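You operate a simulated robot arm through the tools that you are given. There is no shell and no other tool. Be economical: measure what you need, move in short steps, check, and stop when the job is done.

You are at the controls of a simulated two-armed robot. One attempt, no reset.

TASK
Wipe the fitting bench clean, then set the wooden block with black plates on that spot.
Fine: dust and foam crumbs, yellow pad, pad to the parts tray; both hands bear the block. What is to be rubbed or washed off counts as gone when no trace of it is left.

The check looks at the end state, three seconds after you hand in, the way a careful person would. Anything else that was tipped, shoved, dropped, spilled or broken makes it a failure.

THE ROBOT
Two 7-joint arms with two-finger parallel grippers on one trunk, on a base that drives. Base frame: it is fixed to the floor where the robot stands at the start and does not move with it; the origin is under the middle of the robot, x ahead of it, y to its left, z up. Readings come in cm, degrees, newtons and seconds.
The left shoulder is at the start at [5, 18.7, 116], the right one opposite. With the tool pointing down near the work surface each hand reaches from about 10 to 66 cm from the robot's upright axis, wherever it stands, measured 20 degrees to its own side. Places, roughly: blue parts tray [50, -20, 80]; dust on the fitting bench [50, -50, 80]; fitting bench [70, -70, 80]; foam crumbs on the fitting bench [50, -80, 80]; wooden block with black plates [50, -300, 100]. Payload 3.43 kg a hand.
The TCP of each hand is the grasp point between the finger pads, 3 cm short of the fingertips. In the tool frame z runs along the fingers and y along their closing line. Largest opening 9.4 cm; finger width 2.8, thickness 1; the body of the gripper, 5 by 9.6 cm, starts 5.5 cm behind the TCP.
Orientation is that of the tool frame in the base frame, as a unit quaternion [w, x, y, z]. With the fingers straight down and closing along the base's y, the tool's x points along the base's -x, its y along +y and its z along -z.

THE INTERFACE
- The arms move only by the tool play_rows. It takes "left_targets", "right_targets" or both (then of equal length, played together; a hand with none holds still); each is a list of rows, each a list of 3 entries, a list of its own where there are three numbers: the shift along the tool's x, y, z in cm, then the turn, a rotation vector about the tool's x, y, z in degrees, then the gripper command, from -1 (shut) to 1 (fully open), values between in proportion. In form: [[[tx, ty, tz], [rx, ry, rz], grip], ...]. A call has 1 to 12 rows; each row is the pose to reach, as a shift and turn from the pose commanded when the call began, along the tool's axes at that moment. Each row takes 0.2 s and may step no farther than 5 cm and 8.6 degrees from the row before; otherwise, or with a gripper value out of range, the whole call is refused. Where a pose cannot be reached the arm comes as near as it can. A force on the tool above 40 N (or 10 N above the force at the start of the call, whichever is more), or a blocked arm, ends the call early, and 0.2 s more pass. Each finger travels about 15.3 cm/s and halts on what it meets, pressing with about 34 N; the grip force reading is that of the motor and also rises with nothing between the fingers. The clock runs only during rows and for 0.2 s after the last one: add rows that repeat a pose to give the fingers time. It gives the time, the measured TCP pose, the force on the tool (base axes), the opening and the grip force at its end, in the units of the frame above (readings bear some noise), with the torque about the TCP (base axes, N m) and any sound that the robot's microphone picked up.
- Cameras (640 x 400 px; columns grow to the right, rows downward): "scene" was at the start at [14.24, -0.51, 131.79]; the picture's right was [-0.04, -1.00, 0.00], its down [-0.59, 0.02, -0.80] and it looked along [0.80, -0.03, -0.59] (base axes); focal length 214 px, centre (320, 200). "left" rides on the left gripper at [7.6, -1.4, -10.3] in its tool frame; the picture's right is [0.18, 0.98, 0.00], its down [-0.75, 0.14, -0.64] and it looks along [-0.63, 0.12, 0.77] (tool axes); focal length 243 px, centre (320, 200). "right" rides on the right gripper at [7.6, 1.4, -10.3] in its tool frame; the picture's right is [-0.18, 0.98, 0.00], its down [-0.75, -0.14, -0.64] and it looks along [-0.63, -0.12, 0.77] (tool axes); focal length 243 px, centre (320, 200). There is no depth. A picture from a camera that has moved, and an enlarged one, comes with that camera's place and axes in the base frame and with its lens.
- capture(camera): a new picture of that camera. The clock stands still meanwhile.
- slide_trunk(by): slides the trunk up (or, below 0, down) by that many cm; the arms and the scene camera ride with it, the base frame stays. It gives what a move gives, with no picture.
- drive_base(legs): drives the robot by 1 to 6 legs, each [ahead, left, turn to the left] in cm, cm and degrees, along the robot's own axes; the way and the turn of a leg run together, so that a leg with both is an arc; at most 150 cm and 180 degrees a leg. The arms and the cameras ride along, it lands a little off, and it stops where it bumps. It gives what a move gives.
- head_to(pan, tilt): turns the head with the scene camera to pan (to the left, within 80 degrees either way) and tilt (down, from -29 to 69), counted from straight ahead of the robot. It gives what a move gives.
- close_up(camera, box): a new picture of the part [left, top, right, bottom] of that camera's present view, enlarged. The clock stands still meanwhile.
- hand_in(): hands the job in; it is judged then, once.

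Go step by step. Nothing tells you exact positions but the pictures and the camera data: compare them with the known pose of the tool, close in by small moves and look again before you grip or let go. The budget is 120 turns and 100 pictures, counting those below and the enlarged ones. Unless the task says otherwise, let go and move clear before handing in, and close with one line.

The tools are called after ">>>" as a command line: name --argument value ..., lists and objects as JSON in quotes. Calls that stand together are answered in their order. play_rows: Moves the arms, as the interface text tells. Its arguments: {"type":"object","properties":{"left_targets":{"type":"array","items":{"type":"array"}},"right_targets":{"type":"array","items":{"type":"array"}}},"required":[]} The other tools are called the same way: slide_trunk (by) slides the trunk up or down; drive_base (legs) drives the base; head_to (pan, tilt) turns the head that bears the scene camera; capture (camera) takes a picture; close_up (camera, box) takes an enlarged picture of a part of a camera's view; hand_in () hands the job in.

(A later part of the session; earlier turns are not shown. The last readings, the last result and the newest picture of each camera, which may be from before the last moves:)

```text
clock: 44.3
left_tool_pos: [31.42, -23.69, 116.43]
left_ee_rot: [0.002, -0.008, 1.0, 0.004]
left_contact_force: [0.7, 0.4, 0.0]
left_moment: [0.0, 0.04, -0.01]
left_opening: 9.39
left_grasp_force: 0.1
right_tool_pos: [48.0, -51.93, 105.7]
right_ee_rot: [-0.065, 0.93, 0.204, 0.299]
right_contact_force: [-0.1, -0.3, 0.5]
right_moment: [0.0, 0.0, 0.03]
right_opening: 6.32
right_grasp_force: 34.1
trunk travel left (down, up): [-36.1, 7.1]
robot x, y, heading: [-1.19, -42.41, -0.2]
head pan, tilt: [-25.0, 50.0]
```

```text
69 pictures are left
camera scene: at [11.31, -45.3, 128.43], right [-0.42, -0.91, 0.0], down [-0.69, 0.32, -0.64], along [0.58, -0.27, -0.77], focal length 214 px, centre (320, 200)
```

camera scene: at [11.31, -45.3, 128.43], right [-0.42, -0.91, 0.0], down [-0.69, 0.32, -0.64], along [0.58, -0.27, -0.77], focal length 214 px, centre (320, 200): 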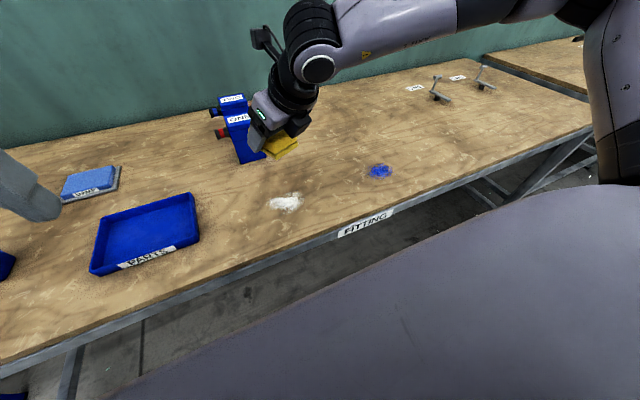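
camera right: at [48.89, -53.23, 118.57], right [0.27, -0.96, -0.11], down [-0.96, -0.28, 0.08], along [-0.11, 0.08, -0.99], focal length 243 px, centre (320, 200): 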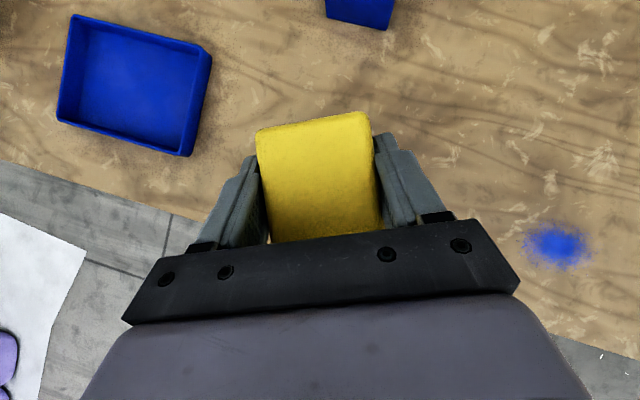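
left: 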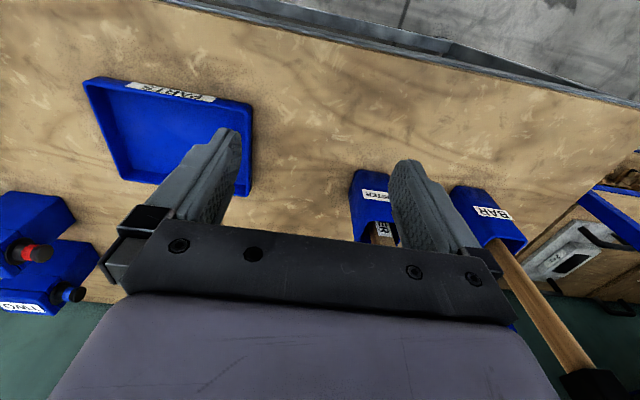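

Pad over dust. I lower it onto the bench in steps, feeling for contact.

>>> play_rows --right_targets '[[[-2.6, 0, 3.7], [0, 0, 0], -1], [[-5.2, 0, 7.3], [0, 0, 0], -1], [[-7.8, 0, 11], [0, 0, 0], -1], [[-9.3, 0, 13], [0, 0, 0], -1], [[-10.2, 0, 14.2], [0, 0, 0], -1], [[-10.5, 0, 14.65], [0, 0, 0], -1], [[-10.75, 0, 15.05], [0, 0, 0], -1]]'

>>> capture --camera "scene"

```text
clock: 45.9
left_tool_pos: [31.24, -23.67, 116.45]
left_ee_rot: [0.002, -0.009, 1.0, 0.004]
left_contact_force: [-0.6, 0.1, 0.1]
left_moment: [0.02, 0.01, 0.01]
left_opening: 9.42
left_grasp_force: 0.1
right_tool_pos: [46.26, -55.73, 90.99]
right_ee_rot: [-0.066, 0.93, 0.204, 0.299]
right_contact_force: [-0.4, -0.1, -0.5]
right_moment: [-0.02, 0.0, -0.01]
right_opening: 6.31
right_grasp_force: 33.9
right hand out of reach, approached as far as the arm can: row 2, 3, 4, 5, 6, 7
trunk travel left (down, up): [-36.1, 7.1]
robot x, y, heading: [-1.37, -41.74, -0.2]
head pan, tilt: [-25.0, 50.0]
```

```text
68 pictures are left
camera scene: at [11.21, -45.3, 128.44], right [-0.42, -0.91, 0.0], down [-0.69, 0.32, -0.64], along [0.58, -0.27, -0.77], focal length 214 px, centre (320, 200)
```

scene: 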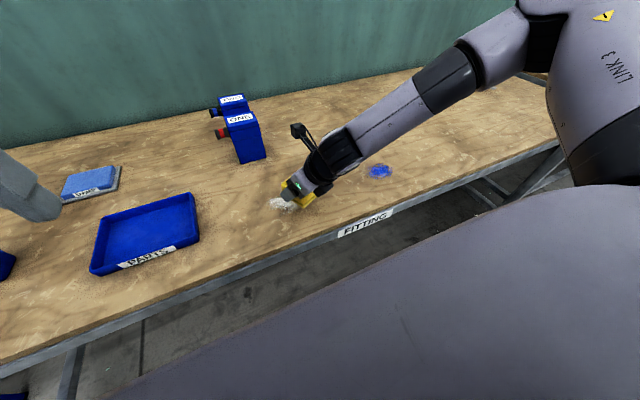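

The arm bends too tightly at this spot. I lift the pad, drive the base 32 cm to the left, and reach over from there, which matches the arm shape that worked at the pad's old place.

>>> play_rows --right_targets '[[[2.9, 0, -4.05], [0, 0, 0], -1], [[5.8, 0, -8.1], [0, 0, 0], -1]]'

>>> drive_base --legs '[[0, 32, 0]]'

>>> play_rows --right_targets '[[[-1.3, 4.1, -0.9], [0, 0, 0], -1], [[-2.6, 8.2, -1.9], [0, 0, 0], -1], [[-3.9, 12.3, -2.8], [0, 0, 0], -1], [[-5.2, 16.4, -3.7], [0, 0, 0], -1], [[-6.5, 20.5, -4.6], [0, 0, 0], -1], [[-7.8, 24.5, -5.6], [0, 0, 0], -1]]'

>>> capture --camera "scene"

```text
clock: 46.5
left_tool_pos: [31.22, -23.53, 116.51]
left_ee_rot: [0.003, -0.009, 1.0, 0.003]
left_contact_force: [-0.6, 0.1, -0.5]
left_moment: [0.02, 0.01, 0.01]
left_opening: 9.41
left_grasp_force: 0.0
right_tool_pos: [46.19, -55.76, 101.08]
right_ee_rot: [-0.065, 0.93, 0.204, 0.299]
right_contact_force: [0.0, -0.1, 0.2]
right_moment: [-0.02, 0.0, -0.01]
right_opening: 6.32
right_grasp_force: 34.4
trunk travel left (down, up): [-36.1, 7.1]
robot x, y, heading: [-1.11, -41.84, 0.1]
head pan, tilt: [-25.0, 50.0]
```

```text
clock: 49.9
left_tool_pos: [31.24, 8.28, 116.49]
left_ee_rot: [0.003, -0.009, 1.0, 0.004]
left_contact_force: [-0.9, 0.6, 0.1]
left_moment: [0.01, 0.03, -0.03]
left_opening: 9.4
left_grasp_force: 0.1
right_tool_pos: [46.33, -23.84, 101.02]
right_ee_rot: [-0.065, 0.93, 0.204, 0.299]
right_contact_force: [-0.9, 0.5, -0.6]
right_moment: [-0.01, -0.04, 0.0]
right_opening: 6.3
right_grasp_force: 34.4
trunk travel left (down, up): [-36.1, 7.1]
robot x, y, heading: [-1.4, -9.98, -0.2]
head pan, tilt: [-25.0, 50.0]
```

```text
clock: 51.3
left_tool_pos: [31.24, 8.37, 116.49]
left_ee_rot: [0.003, -0.009, 1.0, 0.004]
left_contact_force: [-0.1, -0.6, 0.0]
left_moment: [0.0, -0.01, -0.03]
left_opening: 9.39
left_grasp_force: 0.1
right_tool_pos: [47.85, -50.24, 101.02]
right_ee_rot: [-0.065, 0.93, 0.204, 0.299]
right_contact_force: [0.6, -0.3, -1.5]
right_moment: [0.01, 0.03, 0.01]
right_opening: 6.3
right_grasp_force: 34.1
trunk travel left (down, up): [-36.1, 7.1]
robot x, y, heading: [-1.87, -9.98, 0.1]
head pan, tilt: [-25.0, 50.0]
```

```text
67 pictures are left
camera scene: at [11.21, -13.33, 128.44], right [-0.42, -0.91, 0.0], down [-0.69, 0.32, -0.64], along [0.58, -0.27, -0.77], focal length 214 px, centre (320, 200)
```

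scene: 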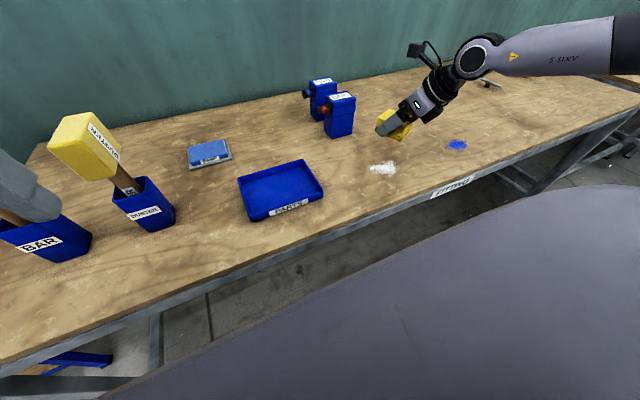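

Good position. I lower the pad again.

>>> play_rows --right_targets '[[[-2.6, 0.5, 3.7], [0, 0, 0], -1], [[-5.2, 1, 7.3], [0, 0, 0], -1], [[-7.0, 1, 9.8], [0, 0, 0], -1], [[-7.6, 1, 10.6], [0, 0, 0], -1], [[-7.9, 1, 11], [0, 0, 0], -1], [[-8.1, 1, 11.4], [0, 0, 0], -1]]'

>>> close_up --camera "scene" --box '[320, 80, 520, 210]'

```text
clock: 52.7
left_tool_pos: [31.13, 8.39, 116.56]
left_ee_rot: [0.004, -0.008, 1.0, 0.003]
left_contact_force: [0.2, 0.5, 0.1]
left_moment: [0.0, 0.0, 0.01]
left_opening: 9.42
left_grasp_force: 0.1
right_tool_pos: [48.3, -51.01, 87.24]
right_ee_rot: [-0.064, 0.929, 0.204, 0.301]
right_contact_force: [-5.6, -2.4, 9.5]
right_moment: [0.26, 0.25, 0.31]
right_opening: 6.3
right_grasp_force: 34.6
trunk travel left (down, up): [-36.1, 7.1]
robot x, y, heading: [-1.45, -9.98, 0.0]
head pan, tilt: [-25.0, 50.0]
```

```text
3.08 times, centred on (420, 145) of scene
camera zoom: at [11.07, -13.26, 128.49], right [-0.42, -0.91, 0.0], down [-0.69, 0.32, -0.64], along [0.58, -0.27, -0.77], focal length 660 px, centre (12, 369)
```

zoom: 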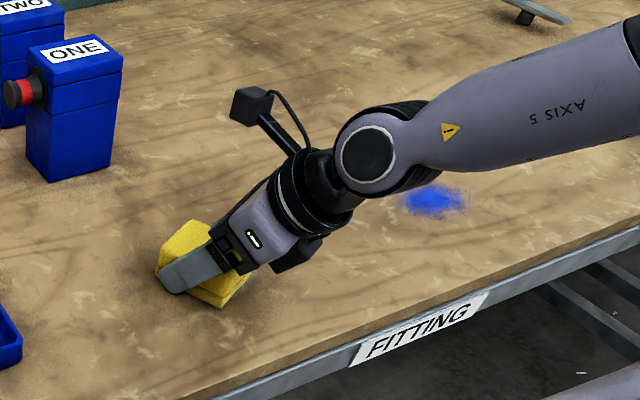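

Pad touches with about 10 N. I wipe in a raster over the dust.

>>> play_rows --right_targets '[[[3.26, 0, 2.32], [0, 0, 0], -1], [[0, 0, 0], [0, 0, 0], -1], [[-3.26, 0, -2.32], [0, 0, 0], -1], [[-3.26, -3.5, -2.32], [0, 0, 0], -1], [[0, -3.5, 0], [0, 0, 0], -1], [[3.26, -3.5, 2.32], [0, 0, 0], -1], [[3.26, 0, 2.32], [0, 0, 0], -1], [[3.26, 3.5, 2.32], [0, 0, 0], -1], [[0, 3.5, 0], [0, 0, 0], -1], [[-3.26, 3.5, -2.32], [0, 0, 0], -1], [[-3.26, 0, -2.32], [0, 0, 0], -1], [[0, 0, 0], [0, 0, 0], -1]]'

>>> play_rows --right_targets '[[[2.9, 0, -4.05], [0, 0, 0], -1], [[5.8, 0, -8.1], [0, 0, 0], -1], [[5.8, 4, -8.1], [0, 0, 0], -1], [[5.8, 8, -8.1], [0, 0, 0], -1], [[5.8, 12, -8.1], [0, 0, 0], -1]]'

>>> close_up --camera "scene" --box '[320, 100, 480, 220]'

```text
clock: 55.3
left_tool_pos: [30.9, 8.46, 116.55]
left_ee_rot: [0.004, -0.008, 1.0, 0.004]
left_contact_force: [-0.1, 1.0, 0.3]
left_moment: [0.0, -0.02, 0.03]
left_opening: 9.4
left_grasp_force: 0.0
right_tool_pos: [48.05, -50.94, 87.15]
right_ee_rot: [-0.064, 0.93, 0.204, 0.299]
right_contact_force: [-15.6, -9.7, 24.4]
right_moment: [0.47, 0.76, 0.63]
right_opening: 6.3
right_grasp_force: 33.8
trunk travel left (down, up): [-36.1, 7.1]
robot x, y, heading: [-1.2, -10.18, -0.3]
head pan, tilt: [-25.0, 50.0]
```

```text
clock: 56.5
left_tool_pos: [31.22, 8.31, 116.49]
left_ee_rot: [0.001, -0.009, 1.0, 0.003]
left_contact_force: [-0.6, -0.2, 0.3]
left_moment: [0.0, 0.0, 0.0]
left_opening: 9.4
left_grasp_force: 0.0
right_tool_pos: [53.43, -61.9, 96.96]
right_ee_rot: [-0.065, 0.93, 0.205, 0.299]
right_contact_force: [0.2, -0.2, 0.5]
right_moment: [0.0, 0.02, -0.01]
right_opening: 6.33
right_grasp_force: 34.4
trunk travel left (down, up): [-36.1, 7.1]
robot x, y, heading: [-1.41, -9.75, -0.0]
head pan, tilt: [-25.0, 50.0]
```

```text
3.33 times, centred on (400, 160) of scene
camera zoom: at [11.25, -13.32, 128.43], right [-0.42, -0.91, 0.0], down [-0.69, 0.32, -0.64], along [0.58, -0.27, -0.77], focal length 715 px, centre (53, 333)
```

zoom: 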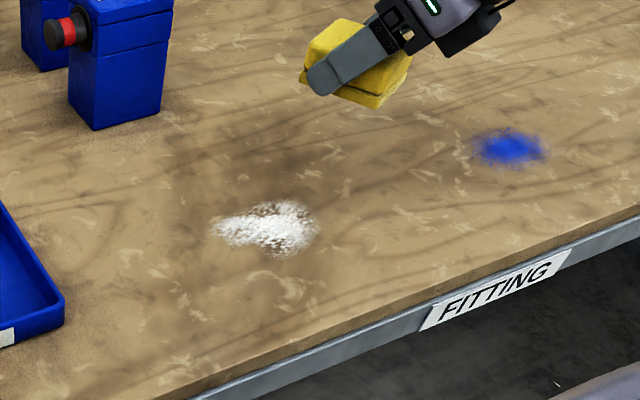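

The dust is only thinned: the fingertips, level with the pad's underside, are bearing the load. I set the pad down on a free spot and regrip it 1.2 cm higher.

>>> play_rows --right_targets '[[[-2.9, 0, 4.05], [0, 0, 0], -1], [[-5.2, 0, 7.3], [0, 0, 0], -1], [[-5.6, 0, 7.9], [0, 0, 0], -1], [[-5.6, 0, 7.9], [0, 0, 0], 0], [[-5.6, 0, 7.9], [0, 0, 0], 0.6], [[-5.6, 0, 7.9], [0, 0, 0], 0.6], [[-4.9, 0, 6.9], [0, 0, 0], 0.6], [[-4.9, 0, 6.9], [0, 0, 0], 0.6]]'

>>> close_up --camera "scene" --box '[340, 80, 500, 200]'

>>> capture --camera "right"

```text
clock: 58.3
left_tool_pos: [31.26, 8.36, 116.38]
left_ee_rot: [0.003, -0.008, 1.0, 0.004]
left_contact_force: [-0.7, 0.2, -0.6]
left_moment: [0.0, -0.01, 0.0]
left_opening: 9.41
left_grasp_force: 0.0
right_tool_pos: [53.32, -61.85, 88.62]
right_ee_rot: [-0.065, 0.93, 0.204, 0.298]
right_contact_force: [-0.6, -0.2, 0.4]
right_moment: [0.0, 0.0, 0.01]
right_opening: 7.5
right_grasp_force: 0.0
trunk travel left (down, up): [-36.1, 7.1]
robot x, y, heading: [-1.2, -9.74, 0.2]
head pan, tilt: [-25.0, 50.0]
```

```text
3.33 times, centred on (420, 140) of scene
camera zoom: at [11.22, -13.29, 128.44], right [-0.42, -0.91, 0.0], down [-0.69, 0.32, -0.64], along [0.58, -0.27, -0.77], focal length 715 px, centre (-13, 400)
```

zoom: 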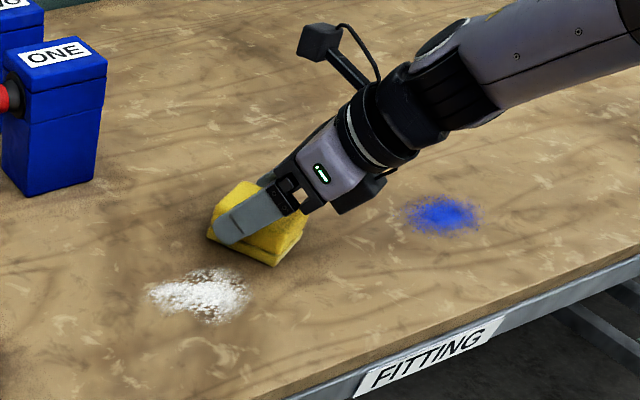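

```text
63 pictures are left
camera right: at [54.34, -63.08, 101.32], right [0.28, -0.96, -0.11], down [-0.95, -0.29, 0.08], along [-0.11, 0.08, -0.99], focal length 243 px, centre (320, 200)
```

right: 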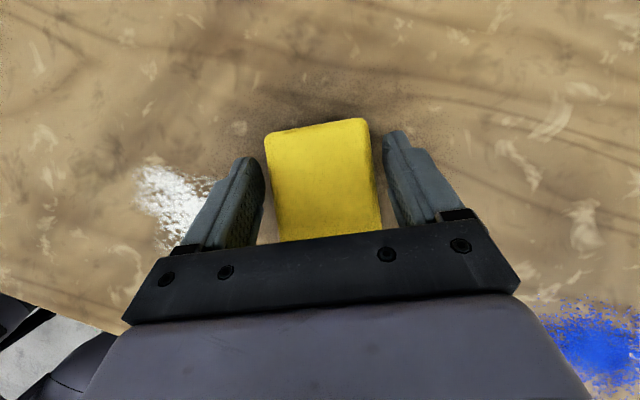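

The pad stands flat with fingers raised. I grip, lift slightly, go back to the dust and press down.

>>> play_rows --right_targets '[[[0, 0, 0], [0, 0, 0], -1], [[0, 0, 0], [0, 0, 0], -1], [[0, 0, 0], [0, 0, 0], -1], [[0.6, 0, -0.8], [0, 0, 0], -1], [[0.6, -4, -0.8], [0, 0, 0], -1], [[0.6, -8, -0.8], [0, 0, 0], -1], [[0.2, -12, -1.1], [0, 0, 0], -1], [[-0.4, -12, -0.3], [0, 0, 0], -1], [[-0.6, -12, 0.05], [0, 0, 0], -1]]'

>>> capture --camera "right"

```text
clock: 60.3
left_tool_pos: [31.14, 8.49, 116.53]
left_ee_rot: [0.003, -0.008, 1.0, 0.004]
left_contact_force: [0.8, -0.2, 1.0]
left_moment: [0.0, -0.02, -0.01]
left_opening: 9.38
left_grasp_force: 0.0
right_tool_pos: [47.88, -51.09, 88.59]
right_ee_rot: [-0.064, 0.929, 0.204, 0.302]
right_contact_force: [-5.5, -2.5, 16.7]
right_moment: [0.03, 0.57, 0.04]
right_opening: 6.22
right_grasp_force: 34.6
trunk travel left (down, up): [-36.1, 7.1]
robot x, y, heading: [-1.31, -10.18, -0.1]
head pan, tilt: [-25.0, 50.0]
```

```text
62 pictures are left
camera right: at [48.78, -52.3, 101.35], right [0.28, -0.96, -0.1], down [-0.96, -0.28, 0.08], along [-0.1, 0.08, -0.99], focal length 243 px, centre (320, 200)
```

right: 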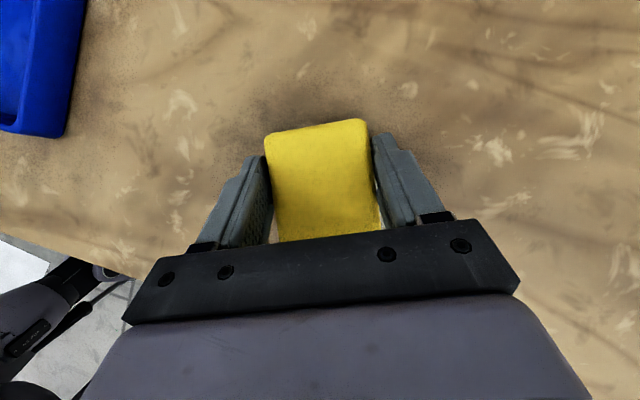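

Firm contact now. Two raster passes over the dust.

>>> play_rows --right_targets '[[[3.26, 0, 2.32], [0, 0, 0], -1], [[0, 0, 0], [0, 0, 0], -1], [[-3.26, 0, -2.32], [0, 0, 0], -1], [[-3.26, -3, -2.32], [0, 0, 0], -1], [[0, -3, 0], [0, 0, 0], -1], [[3.26, -3, 2.32], [0, 0, 0], -1], [[3.26, 0, 2.32], [0, 0, 0], -1], [[3.26, 3, 2.32], [0, 0, 0], -1], [[0, 3, 0], [0, 0, 0], -1], [[-3.26, 3, -2.32], [0, 0, 0], -1], [[-3.26, 0, -2.32], [0, 0, 0], -1], [[0, 0, 0], [0, 0, 0], -1]]'

>>> play_rows --right_targets '[[[0, -4, 0], [0, 0, 0], -1], [[2, -4, 1.4], [0, 0, 0], -1], [[2, 0, 1.4], [0, 0, 0], -1], [[2, 4, 1.4], [0, 0, 0], -1], [[0, 4, 0], [0, 0, 0], -1], [[0, 0, 0], [0, 0, 0], -1], [[-2, -4, -1.4], [0, 0, 0], -1], [[-2, 0, -1.4], [0, 0, 0], -1], [[-2, 4, -1.4], [0, 0, 0], -1], [[0, 0, 0], [0, 0, 0], -1]]'

>>> play_rows --right_targets '[[[2.9, 0, -4.05], [0, 0, 0], -1], [[4.5, 0, -6.3], [0, 0, 0], -1], [[4.5, 4, -6.3], [0, 0, 0], -1], [[4.5, 8, -6.3], [0, 0, 0], -1], [[4.5, 12, -6.3], [0, 0, 0], -1], [[4.5, 16, -6.3], [0, 0, 0], -1]]'

>>> close_up --camera "scene" --box '[320, 100, 480, 220]'

```text
clock: 62.9
left_tool_pos: [31.2, 8.38, 116.52]
left_ee_rot: [0.002, -0.008, 1.0, 0.003]
left_contact_force: [-0.4, 0.5, 0.0]
left_moment: [-0.03, -0.04, 0.01]
left_opening: 9.41
left_grasp_force: 0.2
right_tool_pos: [48.18, -51.17, 88.33]
right_ee_rot: [-0.065, 0.93, 0.204, 0.298]
right_contact_force: [0.1, 0.5, 0.4]
right_moment: [0.01, 0.01, 0.01]
right_opening: 6.23
right_grasp_force: 34.0
trunk travel left (down, up): [-36.1, 7.1]
robot x, y, heading: [-1.38, -9.81, 0.1]
head pan, tilt: [-25.0, 50.0]
```

```text
clock: 65.1
left_tool_pos: [31.27, 8.58, 116.44]
left_ee_rot: [0.003, -0.009, 1.0, 0.004]
left_contact_force: [-0.4, 0.0, -0.3]
left_moment: [-0.01, -0.03, 0.03]
left_opening: 9.39
left_grasp_force: 0.1
right_tool_pos: [48.0, -51.05, 88.18]
right_ee_rot: [-0.066, 0.93, 0.205, 0.298]
right_contact_force: [-0.6, 1.2, -0.2]
right_moment: [0.02, -0.01, 0.0]
right_opening: 6.22
right_grasp_force: 34.1
trunk travel left (down, up): [-36.1, 7.1]
robot x, y, heading: [-1.46, -9.89, -0.3]
head pan, tilt: [-25.0, 50.0]
```

```text
clock: 66.5
left_tool_pos: [31.24, 8.38, 116.5]
left_ee_rot: [0.002, -0.008, 1.0, 0.004]
left_contact_force: [-0.2, 0.4, 0.0]
left_moment: [0.01, 0.05, 0.03]
left_opening: 9.4
left_grasp_force: 0.1
right_tool_pos: [54.72, -65.63, 95.96]
right_ee_rot: [-0.066, 0.93, 0.205, 0.299]
right_contact_force: [0.2, 0.0, 0.0]
right_moment: [0.0, 0.03, -0.03]
right_opening: 6.23
right_grasp_force: 34.0
trunk travel left (down, up): [-36.1, 7.1]
robot x, y, heading: [-0.91, -9.89, 0.2]
head pan, tilt: [-25.0, 50.0]
```

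```text
3.33 times, centred on (400, 160) of scene
camera zoom: at [11.27, -13.31, 128.43], right [-0.42, -0.91, 0.0], down [-0.69, 0.32, -0.64], along [0.58, -0.27, -0.77], focal length 715 px, centre (53, 333)
```

zoom: 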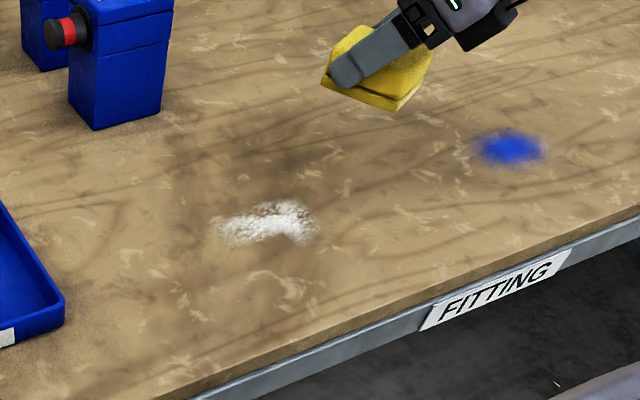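

Contact works where firm, but the pad slid up in the grip and lost pressure. I press 0.7 cm lower and wipe again.

>>> play_rows --right_targets '[[[0, -4, 0], [0, 0, 0], -1], [[0, -8, 0], [0, 0, 0], -1], [[0, -12, 0], [0, 0, 0], -1], [[0, -16, 0], [0, 0, 0], -1], [[-2.6, -16, 3.6], [0, 0, 0], -1], [[-4.5, -16, 6.3], [0, 0, 0], -1], [[-4.75, -16, 6.65], [0, 0, 0], -1], [[-5.0, -16, 7], [0, 0, 0], -1]]'

>>> close_up --camera "scene" --box '[320, 100, 480, 220]'

```text
clock: 68.3
left_tool_pos: [30.86, 8.64, 116.6]
left_ee_rot: [0.003, -0.008, 1.0, 0.003]
left_contact_force: [-0.2, 0.6, -0.5]
left_moment: [0.03, 0.03, 0.03]
left_opening: 9.42
left_grasp_force: 0.0
right_tool_pos: [47.97, -51.09, 88.02]
right_ee_rot: [-0.064, 0.928, 0.205, 0.305]
right_contact_force: [-12.0, -7.6, 36.3]
right_moment: [0.0, 0.82, 0.0]
right_opening: 6.29
right_grasp_force: 33.7
trunk travel left (down, up): [-36.1, 7.1]
robot x, y, heading: [-1.32, -9.81, -0.2]
head pan, tilt: [-25.0, 50.0]
```

```text
3.33 times, centred on (400, 160) of scene
camera zoom: at [10.8, -13.12, 128.56], right [-0.42, -0.91, 0.0], down [-0.69, 0.32, -0.65], along [0.59, -0.27, -0.76], focal length 715 px, centre (53, 333)
```

zoom: 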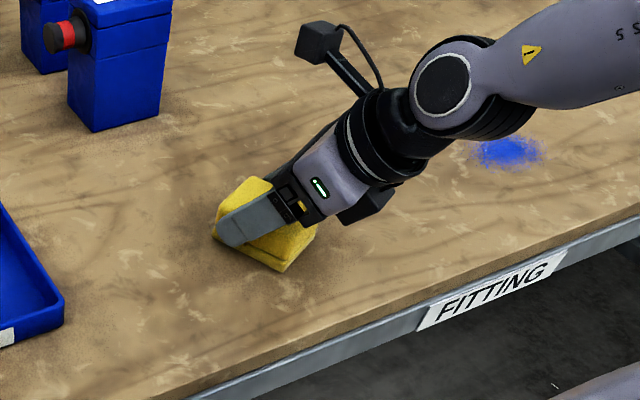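

36 N of pressure now. Wiping strokes.

>>> play_rows --right_targets '[[[2.2, 0, 1.5], [0, 0, 0], -1], [[4.4, 0, 3.1], [0, 0, 0], -1], [[2.2, 0, 1.5], [0, 0, 0], -1], [[0, 0, 0], [0, 0, 0], -1], [[-2.2, 0, -1.5], [0, 0, 0], -1], [[-2.2, -3, -1.5], [0, 0, 0], -1], [[0, -3, 0], [0, 0, 0], -1], [[2.2, -3, 1.5], [0, 0, 0], -1], [[4.4, -3, 3.1], [0, 0, 0], -1], [[4.4, 0, 3.1], [0, 0, 0], -1], [[4.4, 3, 3.1], [0, 0, 0], -1], [[2.2, 3, 1.5], [0, 0, 0], -1]]'

>>> play_rows --right_targets '[[[-2.2, 0, -1.5], [0, 0, 0], -1], [[-4.4, 0, -3], [0, 0, 0], -1], [[-2.2, -2, -1.5], [0, 0, 0], -1], [[0, -4, 0], [0, 0, 0], -1], [[0, -7, 0], [0, 0, 0], -1], [[-2.2, -7, -1.5], [0, 0, 0], -1], [[-2.2, -3, -1.5], [0, 0, 0], -1]]'

>>> play_rows --right_targets '[[[2.9, 0, -4.05], [0, 0, 0], -1], [[4.5, 0, -6.3], [0, 0, 0], -1], [[4.5, 4, -6.3], [0, 0, 0], -1], [[4.5, 8, -6.3], [0, 0, 0], -1], [[4.5, 12, -6.3], [0, 0, 0], -1], [[4.5, 16, -6.3], [0, 0, 0], -1]]'

>>> close_up --camera "scene" --box '[320, 100, 480, 220]'

```text
clock: 68.5
left_tool_pos: [30.88, 8.58, 116.35]
left_ee_rot: [0.005, -0.008, 1.0, 0.002]
left_contact_force: [-0.4, -0.3, 0.6]
left_moment: [0.0, -0.03, 0.01]
left_opening: 9.36
left_grasp_force: 0.0
right_tool_pos: [48.31, -50.98, 88.02]
right_ee_rot: [-0.063, 0.928, 0.204, 0.305]
right_contact_force: [-15.6, -0.3, 22.8]
right_moment: [-0.08, 0.44, 0.04]
right_opening: 6.28
right_grasp_force: 34.2
trunk travel left (down, up): [-36.1, 7.1]
robot x, y, heading: [-1.45, -9.78, -0.3]
head pan, tilt: [-25.0, 50.0]
stopped in row 1 (right hand): the force on the tool passed its limit at 52 N (the readings are from after the stop); the commanded pose is now the measured one
```

```text
clock: 69.3
left_tool_pos: [31.35, 8.29, 116.48]
left_ee_rot: [0.003, -0.008, 1.0, 0.004]
left_contact_force: [-0.2, -0.5, 0.2]
left_moment: [0.0, -0.01, 0.04]
left_opening: 9.41
left_grasp_force: 0.0
right_tool_pos: [44.5, -52.84, 87.91]
right_ee_rot: [-0.055, 0.927, 0.204, 0.309]
right_contact_force: [-9.3, -2.8, 14.1]
right_moment: [0.07, 0.27, 0.12]
right_opening: 6.25
right_grasp_force: 34.4
trunk travel left (down, up): [-36.1, 7.1]
robot x, y, heading: [-1.31, -9.79, -0.1]
head pan, tilt: [-25.0, 50.0]
stopped in row 3 (right hand): the force on the tool passed its limit at 56 N (the readings are from after the stop); the commanded pose is now the measured one
```

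```text
clock: 70.7
left_tool_pos: [31.3, 8.21, 116.42]
left_ee_rot: [0.002, -0.007, 1.0, 0.003]
left_contact_force: [-0.4, 0.2, 0.4]
left_moment: [0.02, 0.0, 0.0]
left_opening: 9.43
left_grasp_force: 0.1
right_tool_pos: [50.94, -67.36, 95.78]
right_ee_rot: [-0.058, 0.928, 0.204, 0.307]
right_contact_force: [0.5, 0.8, -0.5]
right_moment: [0.0, 0.0, 0.0]
right_opening: 6.29
right_grasp_force: 34.3
trunk travel left (down, up): [-36.1, 7.1]
robot x, y, heading: [-1.37, -10.08, 0.0]
head pan, tilt: [-25.0, 50.0]
```

```text
3.33 times, centred on (400, 160) of scene
camera zoom: at [11.26, -13.35, 128.43], right [-0.42, -0.91, 0.0], down [-0.69, 0.33, -0.64], along [0.58, -0.27, -0.77], focal length 715 px, centre (53, 333)
```

zoom: 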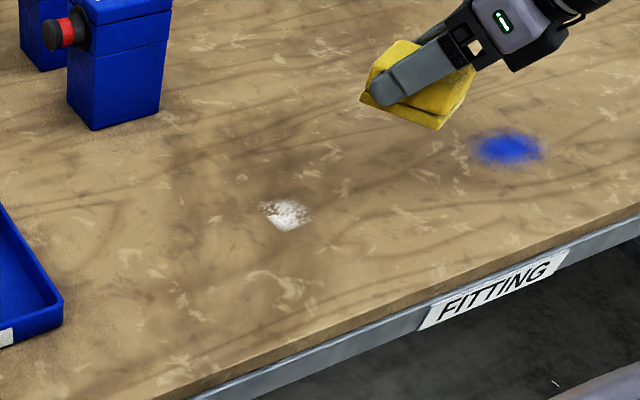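

Most of the dust is gone; a small patch remains near [49, -53]. I go for it with moderate pressure.

>>> play_rows --right_targets '[[[0.8, -4.6, 0.5], [0, 0, 0], -1], [[1.6, -9.2, 1], [0, 0, 0], -1], [[2.3, -14, 1.6], [0, 0, 0], -1], [[-0.3, -14, 5.2], [0, 0, 0], -1], [[-2.1, -14, 7.7], [0, 0, 0], -1], [[-2.3, -14, 8.0], [0, 0, 0], -1], [[-2.3, -11, 8.0], [0, 0, 0], -1], [[-2.3, -14, 8.0], [0, 0, 0], -1], [[-2.3, -17, 8.0], [0, 0, 0], -1], [[-3.5, -17, 7.15], [0, 0, 0], -1], [[-3.5, -14, 7.15], [0, 0, 0], -1], [[-3.5, -11, 7.15], [0, 0, 0], -1]]'

>>> play_rows --right_targets '[[[2.9, 0, -4.05], [0, 0, 0], -1], [[4.5, 0, -6.3], [0, 0, 0], -1], [[4.5, 4, -6.3], [0, 0, 0], -1], [[4.5, 8, -6.3], [0, 0, 0], -1], [[4.5, 12, -6.3], [0, 0, 0], -1]]'

>>> close_up --camera "scene" --box '[320, 100, 480, 220]'

```text
clock: 73.3
left_tool_pos: [31.08, 8.5, 116.56]
left_ee_rot: [0.004, -0.007, 1.0, 0.004]
left_contact_force: [-0.2, 0.0, -0.6]
left_moment: [-0.01, 0.0, -0.01]
left_opening: 9.42
left_grasp_force: 0.0
right_tool_pos: [47.62, -56.76, 87.81]
right_ee_rot: [-0.056, 0.928, 0.205, 0.306]
right_contact_force: [-4.4, 10.3, 14.6]
right_moment: [0.4, 0.28, -0.07]
right_opening: 6.24
right_grasp_force: 33.9
trunk travel left (down, up): [-36.1, 7.1]
robot x, y, heading: [-1.27, -9.93, -0.2]
head pan, tilt: [-25.0, 50.0]
```

```text
clock: 74.5
left_tool_pos: [31.19, 8.31, 116.35]
left_ee_rot: [0.002, -0.008, 1.0, 0.003]
left_contact_force: [-0.4, -0.3, -0.6]
left_moment: [0.0, 0.05, -0.03]
left_opening: 9.4
left_grasp_force: 0.1
right_tool_pos: [52.75, -67.78, 95.69]
right_ee_rot: [-0.056, 0.927, 0.205, 0.308]
right_contact_force: [-0.3, 0.8, -0.2]
right_moment: [-0.01, 0.01, 0.02]
right_opening: 6.24
right_grasp_force: 34.1
trunk travel left (down, up): [-36.1, 7.1]
robot x, y, heading: [-1.46, -9.8, -0.0]
head pan, tilt: [-25.0, 50.0]
```

```text
3.33 times, centred on (400, 160) of scene
camera zoom: at [11.27, -13.36, 128.43], right [-0.42, -0.91, 0.0], down [-0.69, 0.33, -0.64], along [0.58, -0.27, -0.77], focal length 715 px, centre (53, 333)
```

zoom: 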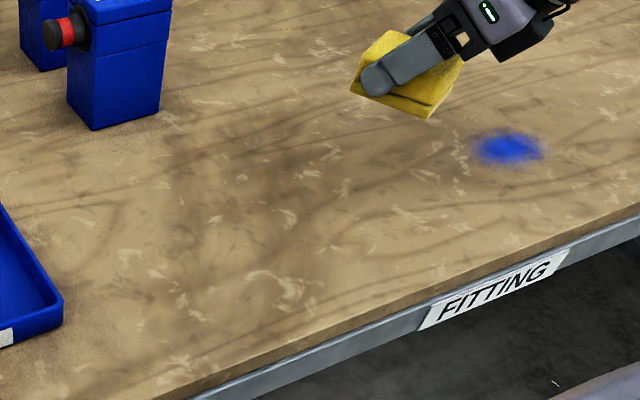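

The dust is gone. Now I shift the base 31 cm right so the crumbs lie at the same place relative to the arm.

>>> drive_base --legs '[[0, -31, 0]]'

>>> capture --camera "right"

>>> capture --camera "scene"

```text
clock: 77.8
left_tool_pos: [31.17, -22.47, 116.45]
left_ee_rot: [0.002, -0.007, 1.0, 0.004]
left_contact_force: [0.4, -0.1, -0.1]
left_moment: [-0.01, 0.01, -0.01]
left_opening: 9.39
left_grasp_force: 0.1
right_tool_pos: [52.38, -98.78, 95.83]
right_ee_rot: [-0.056, 0.928, 0.203, 0.308]
right_contact_force: [0.2, -1.1, 0.7]
right_moment: [0.03, 0.03, 0.0]
right_opening: 6.28
right_grasp_force: 34.1
trunk travel left (down, up): [-36.1, 7.1]
robot x, y, heading: [-1.08, -40.79, -0.2]
head pan, tilt: [-25.0, 50.0]
```

```text
57 pictures are left
camera right: at [53.07, -99.74, 108.6], right [0.27, -0.96, -0.09], down [-0.96, -0.28, 0.07], along [-0.09, 0.07, -0.99], focal length 243 px, centre (320, 200)
```

right: 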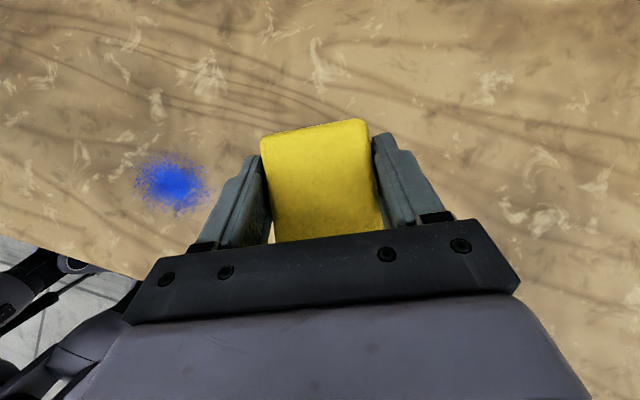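

```text
56 pictures are left
camera scene: at [11.15, -44.27, 128.44], right [-0.42, -0.91, 0.0], down [-0.69, 0.33, -0.64], along [0.58, -0.27, -0.77], focal length 214 px, centre (320, 200)
```

scene: 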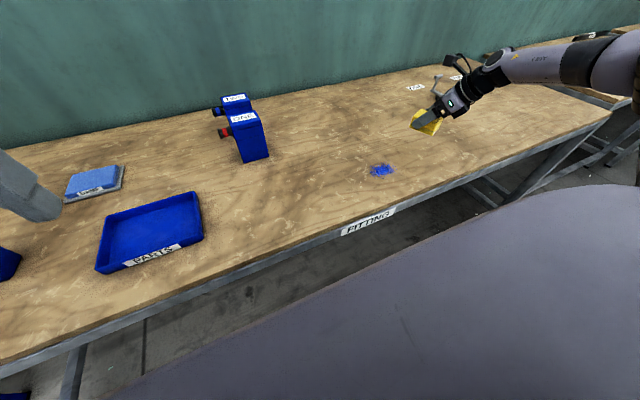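

The crumbs are at about [48, -81.7]. I bring the pad over, press down and wipe.

>>> play_rows --right_targets '[[[0.5, -4.4, 0.4], [0, 0, 0], -1], [[1, -8.8, 0.8], [0, 0, 0], -1], [[1.6, -13.2, 1.2], [0, 0, 0], -1], [[2.1, -17.2, 1.5], [0, 0, 0], -1], [[-0.5, -17.2, 5.1], [0, 0, 0], -1], [[-2.3, -17.2, 7.7], [0, 0, 0], -1], [[-2.6, -17.2, 8.1], [0, 0, 0], -1], [[-2.6, -14, 8.1], [0, 0, 0], -1], [[-2.6, -17, 8.1], [0, 0, 0], -1], [[-2.6, -20.5, 8.1], [0, 0, 0], -1], [[-4.2, -20.5, 7], [0, 0, 0], -1], [[-4.2, -17, 7], [0, 0, 0], -1]]'

>>> play_rows --right_targets '[[[0, 3.5, 0], [0, 0, 0], -1], [[1.6, 3.5, 1.1], [0, 0, 0], -1], [[3.2, 3.5, 2.2], [0, 0, 0], -1], [[3.2, 0, 2.2], [0, 0, 0], -1], [[3.2, -3.5, 2.2], [0, 0, 0], -1], [[4.5, -3.5, 3.1], [0, 0, 0], -1], [[4.5, 0, 3.1], [0, 0, 0], -1], [[4.5, 3.5, 3.1], [0, 0, 0], -1]]'

>>> play_rows --right_targets '[[[2.9, 0, -4.05], [0, 0, 0], -1], [[4.5, 0, -6.3], [0, 0, 0], -1], [[4.5, 4, -6.3], [0, 0, 0], -1], [[4.5, 8, -6.3], [0, 0, 0], -1], [[4.5, 12, -6.3], [0, 0, 0], -1]]'

>>> close_up --camera "scene" --box '[320, 100, 480, 220]'

```text
clock: 80.4
left_tool_pos: [30.96, -22.32, 116.54]
left_ee_rot: [0.004, -0.008, 1.0, 0.002]
left_contact_force: [0.5, -0.5, 0.3]
left_moment: [0.03, -0.03, -0.02]
left_opening: 9.41
left_grasp_force: 0.0
right_tool_pos: [45.99, -82.41, 87.67]
right_ee_rot: [-0.058, 0.927, 0.205, 0.309]
right_contact_force: [-10.2, 20.7, 28.1]
right_moment: [0.96, 0.41, 0.07]
right_opening: 6.28
right_grasp_force: 34.6
trunk travel left (down, up): [-36.1, 7.1]
robot x, y, heading: [-1.66, -40.64, -0.3]
head pan, tilt: [-25.0, 50.0]
```

```text
clock: 82.2
left_tool_pos: [31.09, -22.5, 116.43]
left_ee_rot: [0.002, -0.008, 1.0, 0.003]
left_contact_force: [0.1, -0.1, -0.3]
left_moment: [-0.02, -0.01, 0.01]
left_opening: 9.38
left_grasp_force: 0.0
right_tool_pos: [52.51, -83.68, 87.58]
right_ee_rot: [-0.057, 0.927, 0.204, 0.308]
right_contact_force: [-1.9, 7.6, 10.0]
right_moment: [0.56, -0.03, 0.13]
right_opening: 6.27
right_grasp_force: 34.0
trunk travel left (down, up): [-36.1, 7.1]
robot x, y, heading: [-1.33, -40.71, -0.2]
head pan, tilt: [-25.0, 50.0]
```

```text
clock: 83.4
left_tool_pos: [31.19, -22.47, 116.42]
left_ee_rot: [0.001, -0.008, 1.0, 0.003]
left_contact_force: [0.8, 0.1, 0.2]
left_moment: [0.0, 0.03, 0.02]
left_opening: 9.39
left_grasp_force: 0.1
right_tool_pos: [57.56, -94.81, 95.56]
right_ee_rot: [-0.056, 0.928, 0.205, 0.307]
right_contact_force: [0.4, 0.2, -0.7]
right_moment: [0.01, 0.0, 0.0]
right_opening: 6.25
right_grasp_force: 33.8
trunk travel left (down, up): [-36.1, 7.1]
robot x, y, heading: [-1.52, -40.59, -0.1]
head pan, tilt: [-25.0, 50.0]
```

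```text
3.33 times, centred on (400, 160) of scene
camera zoom: at [11.22, -44.21, 128.43], right [-0.42, -0.91, 0.0], down [-0.69, 0.33, -0.64], along [0.58, -0.27, -0.77], focal length 715 px, centre (53, 333)
```

zoom: 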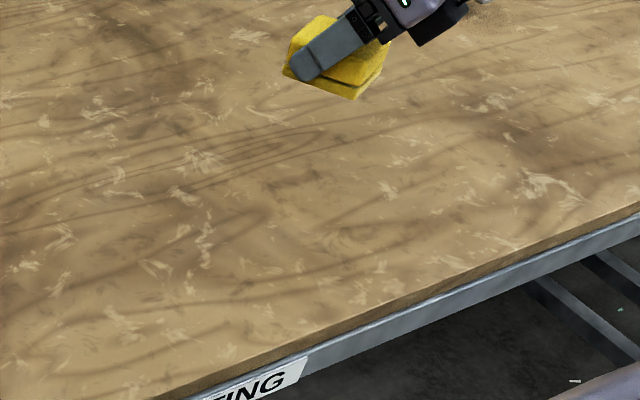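

The crumbs are gone. I check the whole bench area for traces.

>>> close_up --camera "scene" --box '[200, 130, 400, 255]'

>>> capture --camera "scene"

```text
3.20 times, centred on (300, 192) of scene
camera zoom: at [11.22, -44.21, 128.43], right [-0.42, -0.91, 0.0], down [-0.69, 0.33, -0.64], along [0.58, -0.27, -0.77], focal length 686 px, centre (384, 224)
```

zoom: 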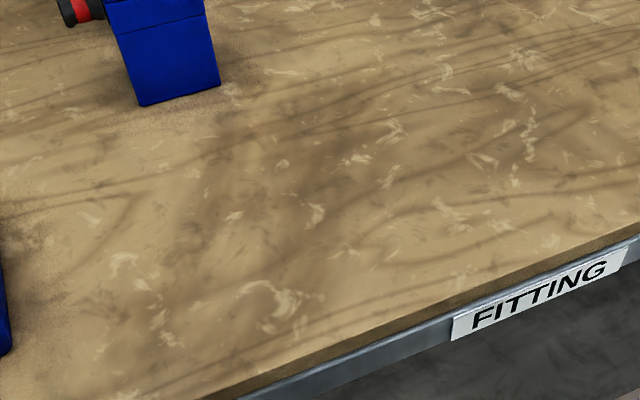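

```text
53 pictures are left
camera scene: at [11.22, -44.21, 128.43], right [-0.42, -0.91, 0.0], down [-0.69, 0.33, -0.64], along [0.58, -0.27, -0.77], focal length 214 px, centre (320, 200)
```

scene: 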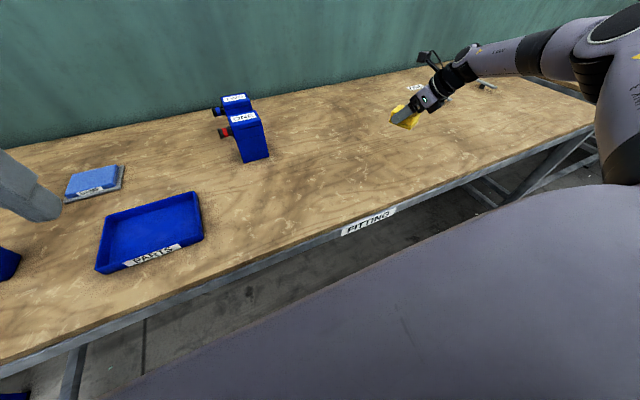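

The bench is clean. I raise the pad and drive left so the parts tray comes within the arm's working zone.

>>> play_rows --right_targets '[[[2, 0, -4.5], [0, 0, 0], -1], [[1, 0, -9], [0, 0, 0], -1], [[-0.2, 0, -11.7], [0, 0, 0], -1]]'

>>> drive_base --legs '[[0, 50, 0]]'

>>> capture --camera "right"

>>> capture --camera "scene"

```text
clock: 84.2
left_tool_pos: [31.1, -22.6, 116.41]
left_ee_rot: [0.002, -0.008, 1.0, 0.003]
left_contact_force: [-0.1, 0.3, 0.2]
left_moment: [-0.05, 0.02, 0.03]
left_opening: 9.39
left_grasp_force: 0.0
right_tool_pos: [50.81, -97.41, 104.98]
right_ee_rot: [-0.056, 0.928, 0.204, 0.308]
right_contact_force: [-0.1, -1.2, -0.5]
right_moment: [0.0, 0.03, 0.03]
right_opening: 6.27
right_grasp_force: 34.5
trunk travel left (down, up): [-36.1, 7.1]
robot x, y, heading: [-1.63, -40.56, -0.2]
head pan, tilt: [-25.0, 50.0]
```

```text
clock: 89.0
left_tool_pos: [31.33, 27.36, 116.48]
left_ee_rot: [0.002, -0.009, 1.0, 0.003]
left_contact_force: [0.2, -0.1, 0.0]
left_moment: [-0.01, 0.0, -0.02]
left_opening: 9.38
left_grasp_force: 0.1
right_tool_pos: [51.08, -47.59, 104.84]
right_ee_rot: [-0.057, 0.928, 0.204, 0.308]
right_contact_force: [-0.1, 0.0, 0.0]
right_moment: [0.02, 0.01, 0.01]
right_opening: 6.24
right_grasp_force: 34.2
trunk travel left (down, up): [-36.1, 7.1]
robot x, y, heading: [-1.51, 9.02, -0.3]
head pan, tilt: [-25.0, 50.0]
```

```text
52 pictures are left
camera right: at [51.69, -48.59, 117.72], right [0.27, -0.96, -0.09], down [-0.96, -0.28, 0.07], along [-0.09, 0.07, -0.99], focal length 243 px, centre (320, 200)
```

right: 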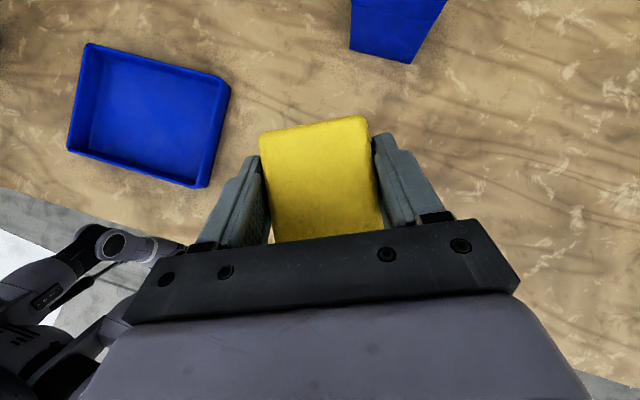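

```text
51 pictures are left
camera scene: at [11.25, 5.64, 128.44], right [-0.42, -0.91, 0.0], down [-0.69, 0.32, -0.64], along [0.58, -0.27, -0.77], focal length 214 px, centre (320, 200)
```

scene: 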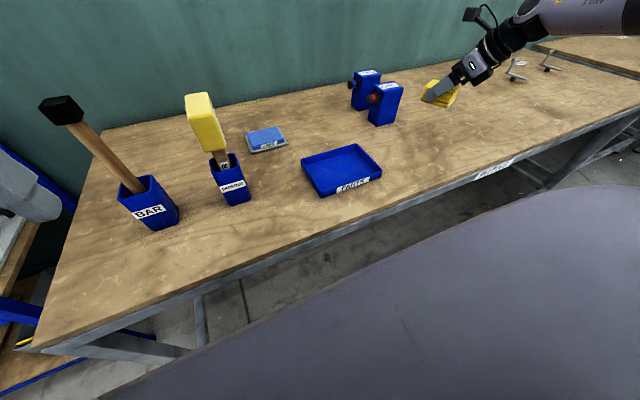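

The tray is centred near [53.7, -19.5]. I carry the pad over it.

>>> play_rows --right_targets '[[[1.7, -3.8, 1.25], [0, 0, 0], -1], [[3.5, -7.6, 2.5], [0, 0, 0], -1], [[5.2, -11.4, 3.7], [0, 0, 0], -1], [[7, -15.2, 5], [0, 0, 0], -1], [[8.7, -19, 6.2], [0, 0, 0], -1], [[10.4, -22.9, 7.4], [0, 0, 0], -1], [[8.1, -22.9, 10.6], [0, 0, 0], -1], [[5.8, -22.9, 13.9], [0, 0, 0], -1]]'

>>> capture --camera "right"

>>> close_up --camera "scene" --box '[260, 80, 460, 205]'

```text
clock: 90.8
left_tool_pos: [31.21, 27.27, 116.42]
left_ee_rot: [0.001, -0.009, 1.0, 0.004]
left_contact_force: [0.7, -0.1, 1.2]
left_moment: [0.01, 0.0, -0.04]
left_opening: 9.42
left_grasp_force: 0.1
right_tool_pos: [53.56, -21.59, 96.62]
right_ee_rot: [-0.057, 0.927, 0.205, 0.308]
right_contact_force: [0.2, 0.3, 0.4]
right_moment: [0.0, -0.04, 0.01]
right_opening: 6.24
right_grasp_force: 33.7
trunk travel left (down, up): [-36.1, 7.1]
robot x, y, heading: [-1.22, 8.97, -0.3]
head pan, tilt: [-25.0, 50.0]
```

```text
50 pictures are left
camera right: at [54.13, -22.64, 109.51], right [0.27, -0.96, -0.09], down [-0.96, -0.28, 0.07], along [-0.09, 0.07, -0.99], focal length 243 px, centre (320, 200)
```

right: 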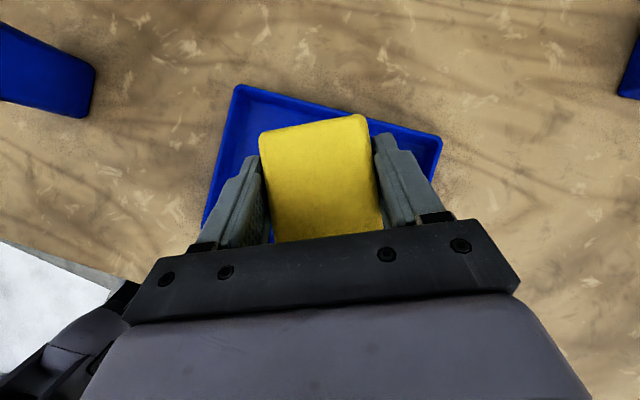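

```text
3.20 times, centred on (360, 142) of scene
camera zoom: at [11.29, 5.63, 128.44], right [-0.42, -0.91, 0.0], down [-0.69, 0.32, -0.64], along [0.58, -0.27, -0.77], focal length 686 px, centre (192, 384)
```

zoom: 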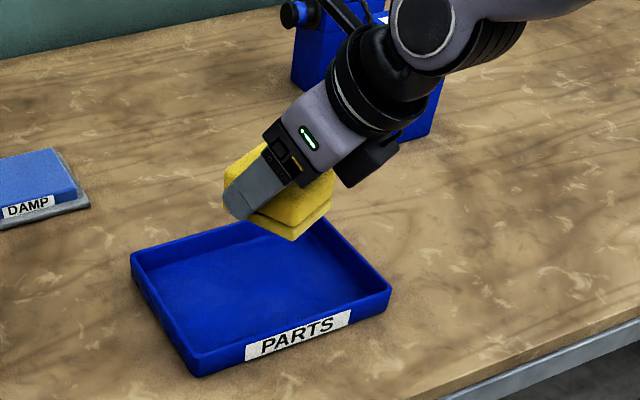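

Well over the tray. I nudge 1 cm back and lower until it touches.

>>> play_rows --right_targets '[[[-2.0, -0.4, 1.3], [0, 0, 0], -1], [[-3.8, -0.4, 3.9], [0, 0, 0], -1], [[-4.6, -0.4, 4.9], [0, 0, 0], -1], [[-5.1, -0.4, 5.6], [0, 0, 0], -1]]'

>>> close_up --camera "scene" --box '[260, 80, 460, 205]'

```text
clock: 91.8
left_tool_pos: [31.16, 27.38, 116.34]
left_ee_rot: [0.003, -0.008, 1.0, 0.004]
left_contact_force: [0.2, -0.7, -0.3]
left_moment: [-0.03, -0.01, 0.02]
left_opening: 9.39
left_grasp_force: 0.0
right_tool_pos: [52.61, -21.6, 89.03]
right_ee_rot: [-0.057, 0.927, 0.205, 0.308]
right_contact_force: [-1.0, -0.4, -0.8]
right_moment: [-0.02, 0.0, -0.02]
right_opening: 6.25
right_grasp_force: 33.5
trunk travel left (down, up): [-36.1, 7.1]
robot x, y, heading: [-1.36, 9.25, -0.1]
head pan, tilt: [-25.0, 50.0]
```

```text
3.20 times, centred on (360, 142) of scene
camera zoom: at [11.26, 5.64, 128.44], right [-0.42, -0.91, 0.0], down [-0.69, 0.32, -0.64], along [0.58, -0.27, -0.77], focal length 686 px, centre (192, 384)
```

zoom: 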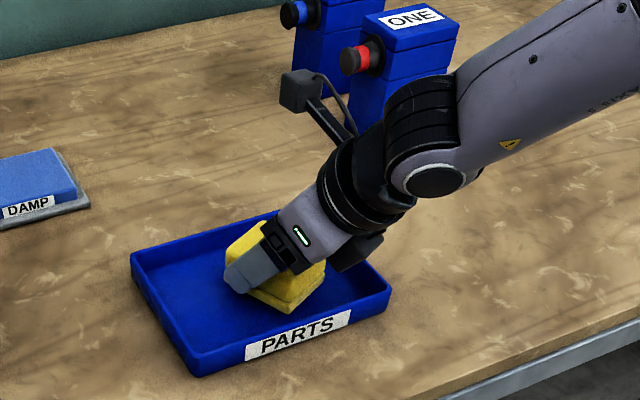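

The pad is in the tray just above its floor. I lower the last bit, open slightly and withdraw.

>>> play_rows --right_targets '[[[-0.25, 0, 0.35], [0, 0, 0], -1], [[-0.45, 0, 0.6], [0, 0, 0], -1], [[-0.45, 0, 0.6], [0, 0, 0], 0.2], [[-0.45, 0, 0.6], [0, 0, 0], 0.6], [[-0.45, 0, 0.6], [0, 0, 0], 0.6], [[-0.2, 0, -2], [0, 0, 0], 0.6], [[0, 0, -5], [0, 0, 0], 0.6], [[1, 0, -9], [0, 0, 0], 0.6], [[2, 0, -13], [0, 0, 0], 0.6], [[3, 0, -17], [0, 0, 0], 0.6]]'

>>> close_up --camera "scene" --box '[260, 80, 460, 205]'

```text
clock: 94.0
left_tool_pos: [31.28, 27.34, 116.48]
left_ee_rot: [0.002, -0.009, 1.0, 0.004]
left_contact_force: [0.1, 0.4, 1.0]
left_moment: [-0.03, 0.0, -0.02]
left_opening: 9.39
left_grasp_force: 0.0
right_tool_pos: [45.39, -24.51, 104.6]
right_ee_rot: [-0.056, 0.928, 0.205, 0.307]
right_contact_force: [0.6, -0.6, 0.1]
right_moment: [0.01, 0.0, 0.03]
right_opening: 7.54
right_grasp_force: 0.0
trunk travel left (down, up): [-36.1, 7.1]
robot x, y, heading: [-1.37, 9.27, -0.1]
head pan, tilt: [-25.0, 50.0]
```

```text
3.20 times, centred on (360, 142) of scene
camera zoom: at [11.2, 5.63, 128.44], right [-0.42, -0.91, 0.0], down [-0.69, 0.32, -0.64], along [0.58, -0.27, -0.77], focal length 686 px, centre (192, 384)
```

zoom: 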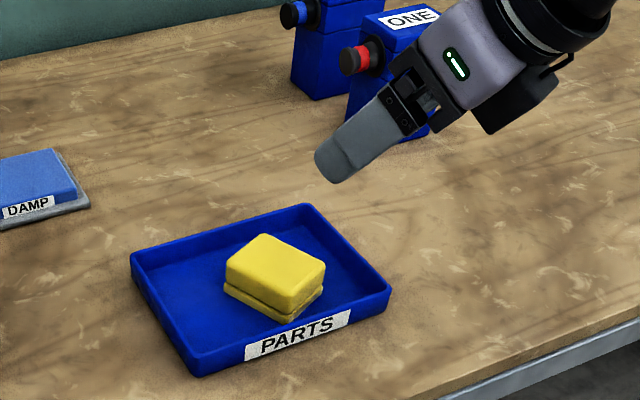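

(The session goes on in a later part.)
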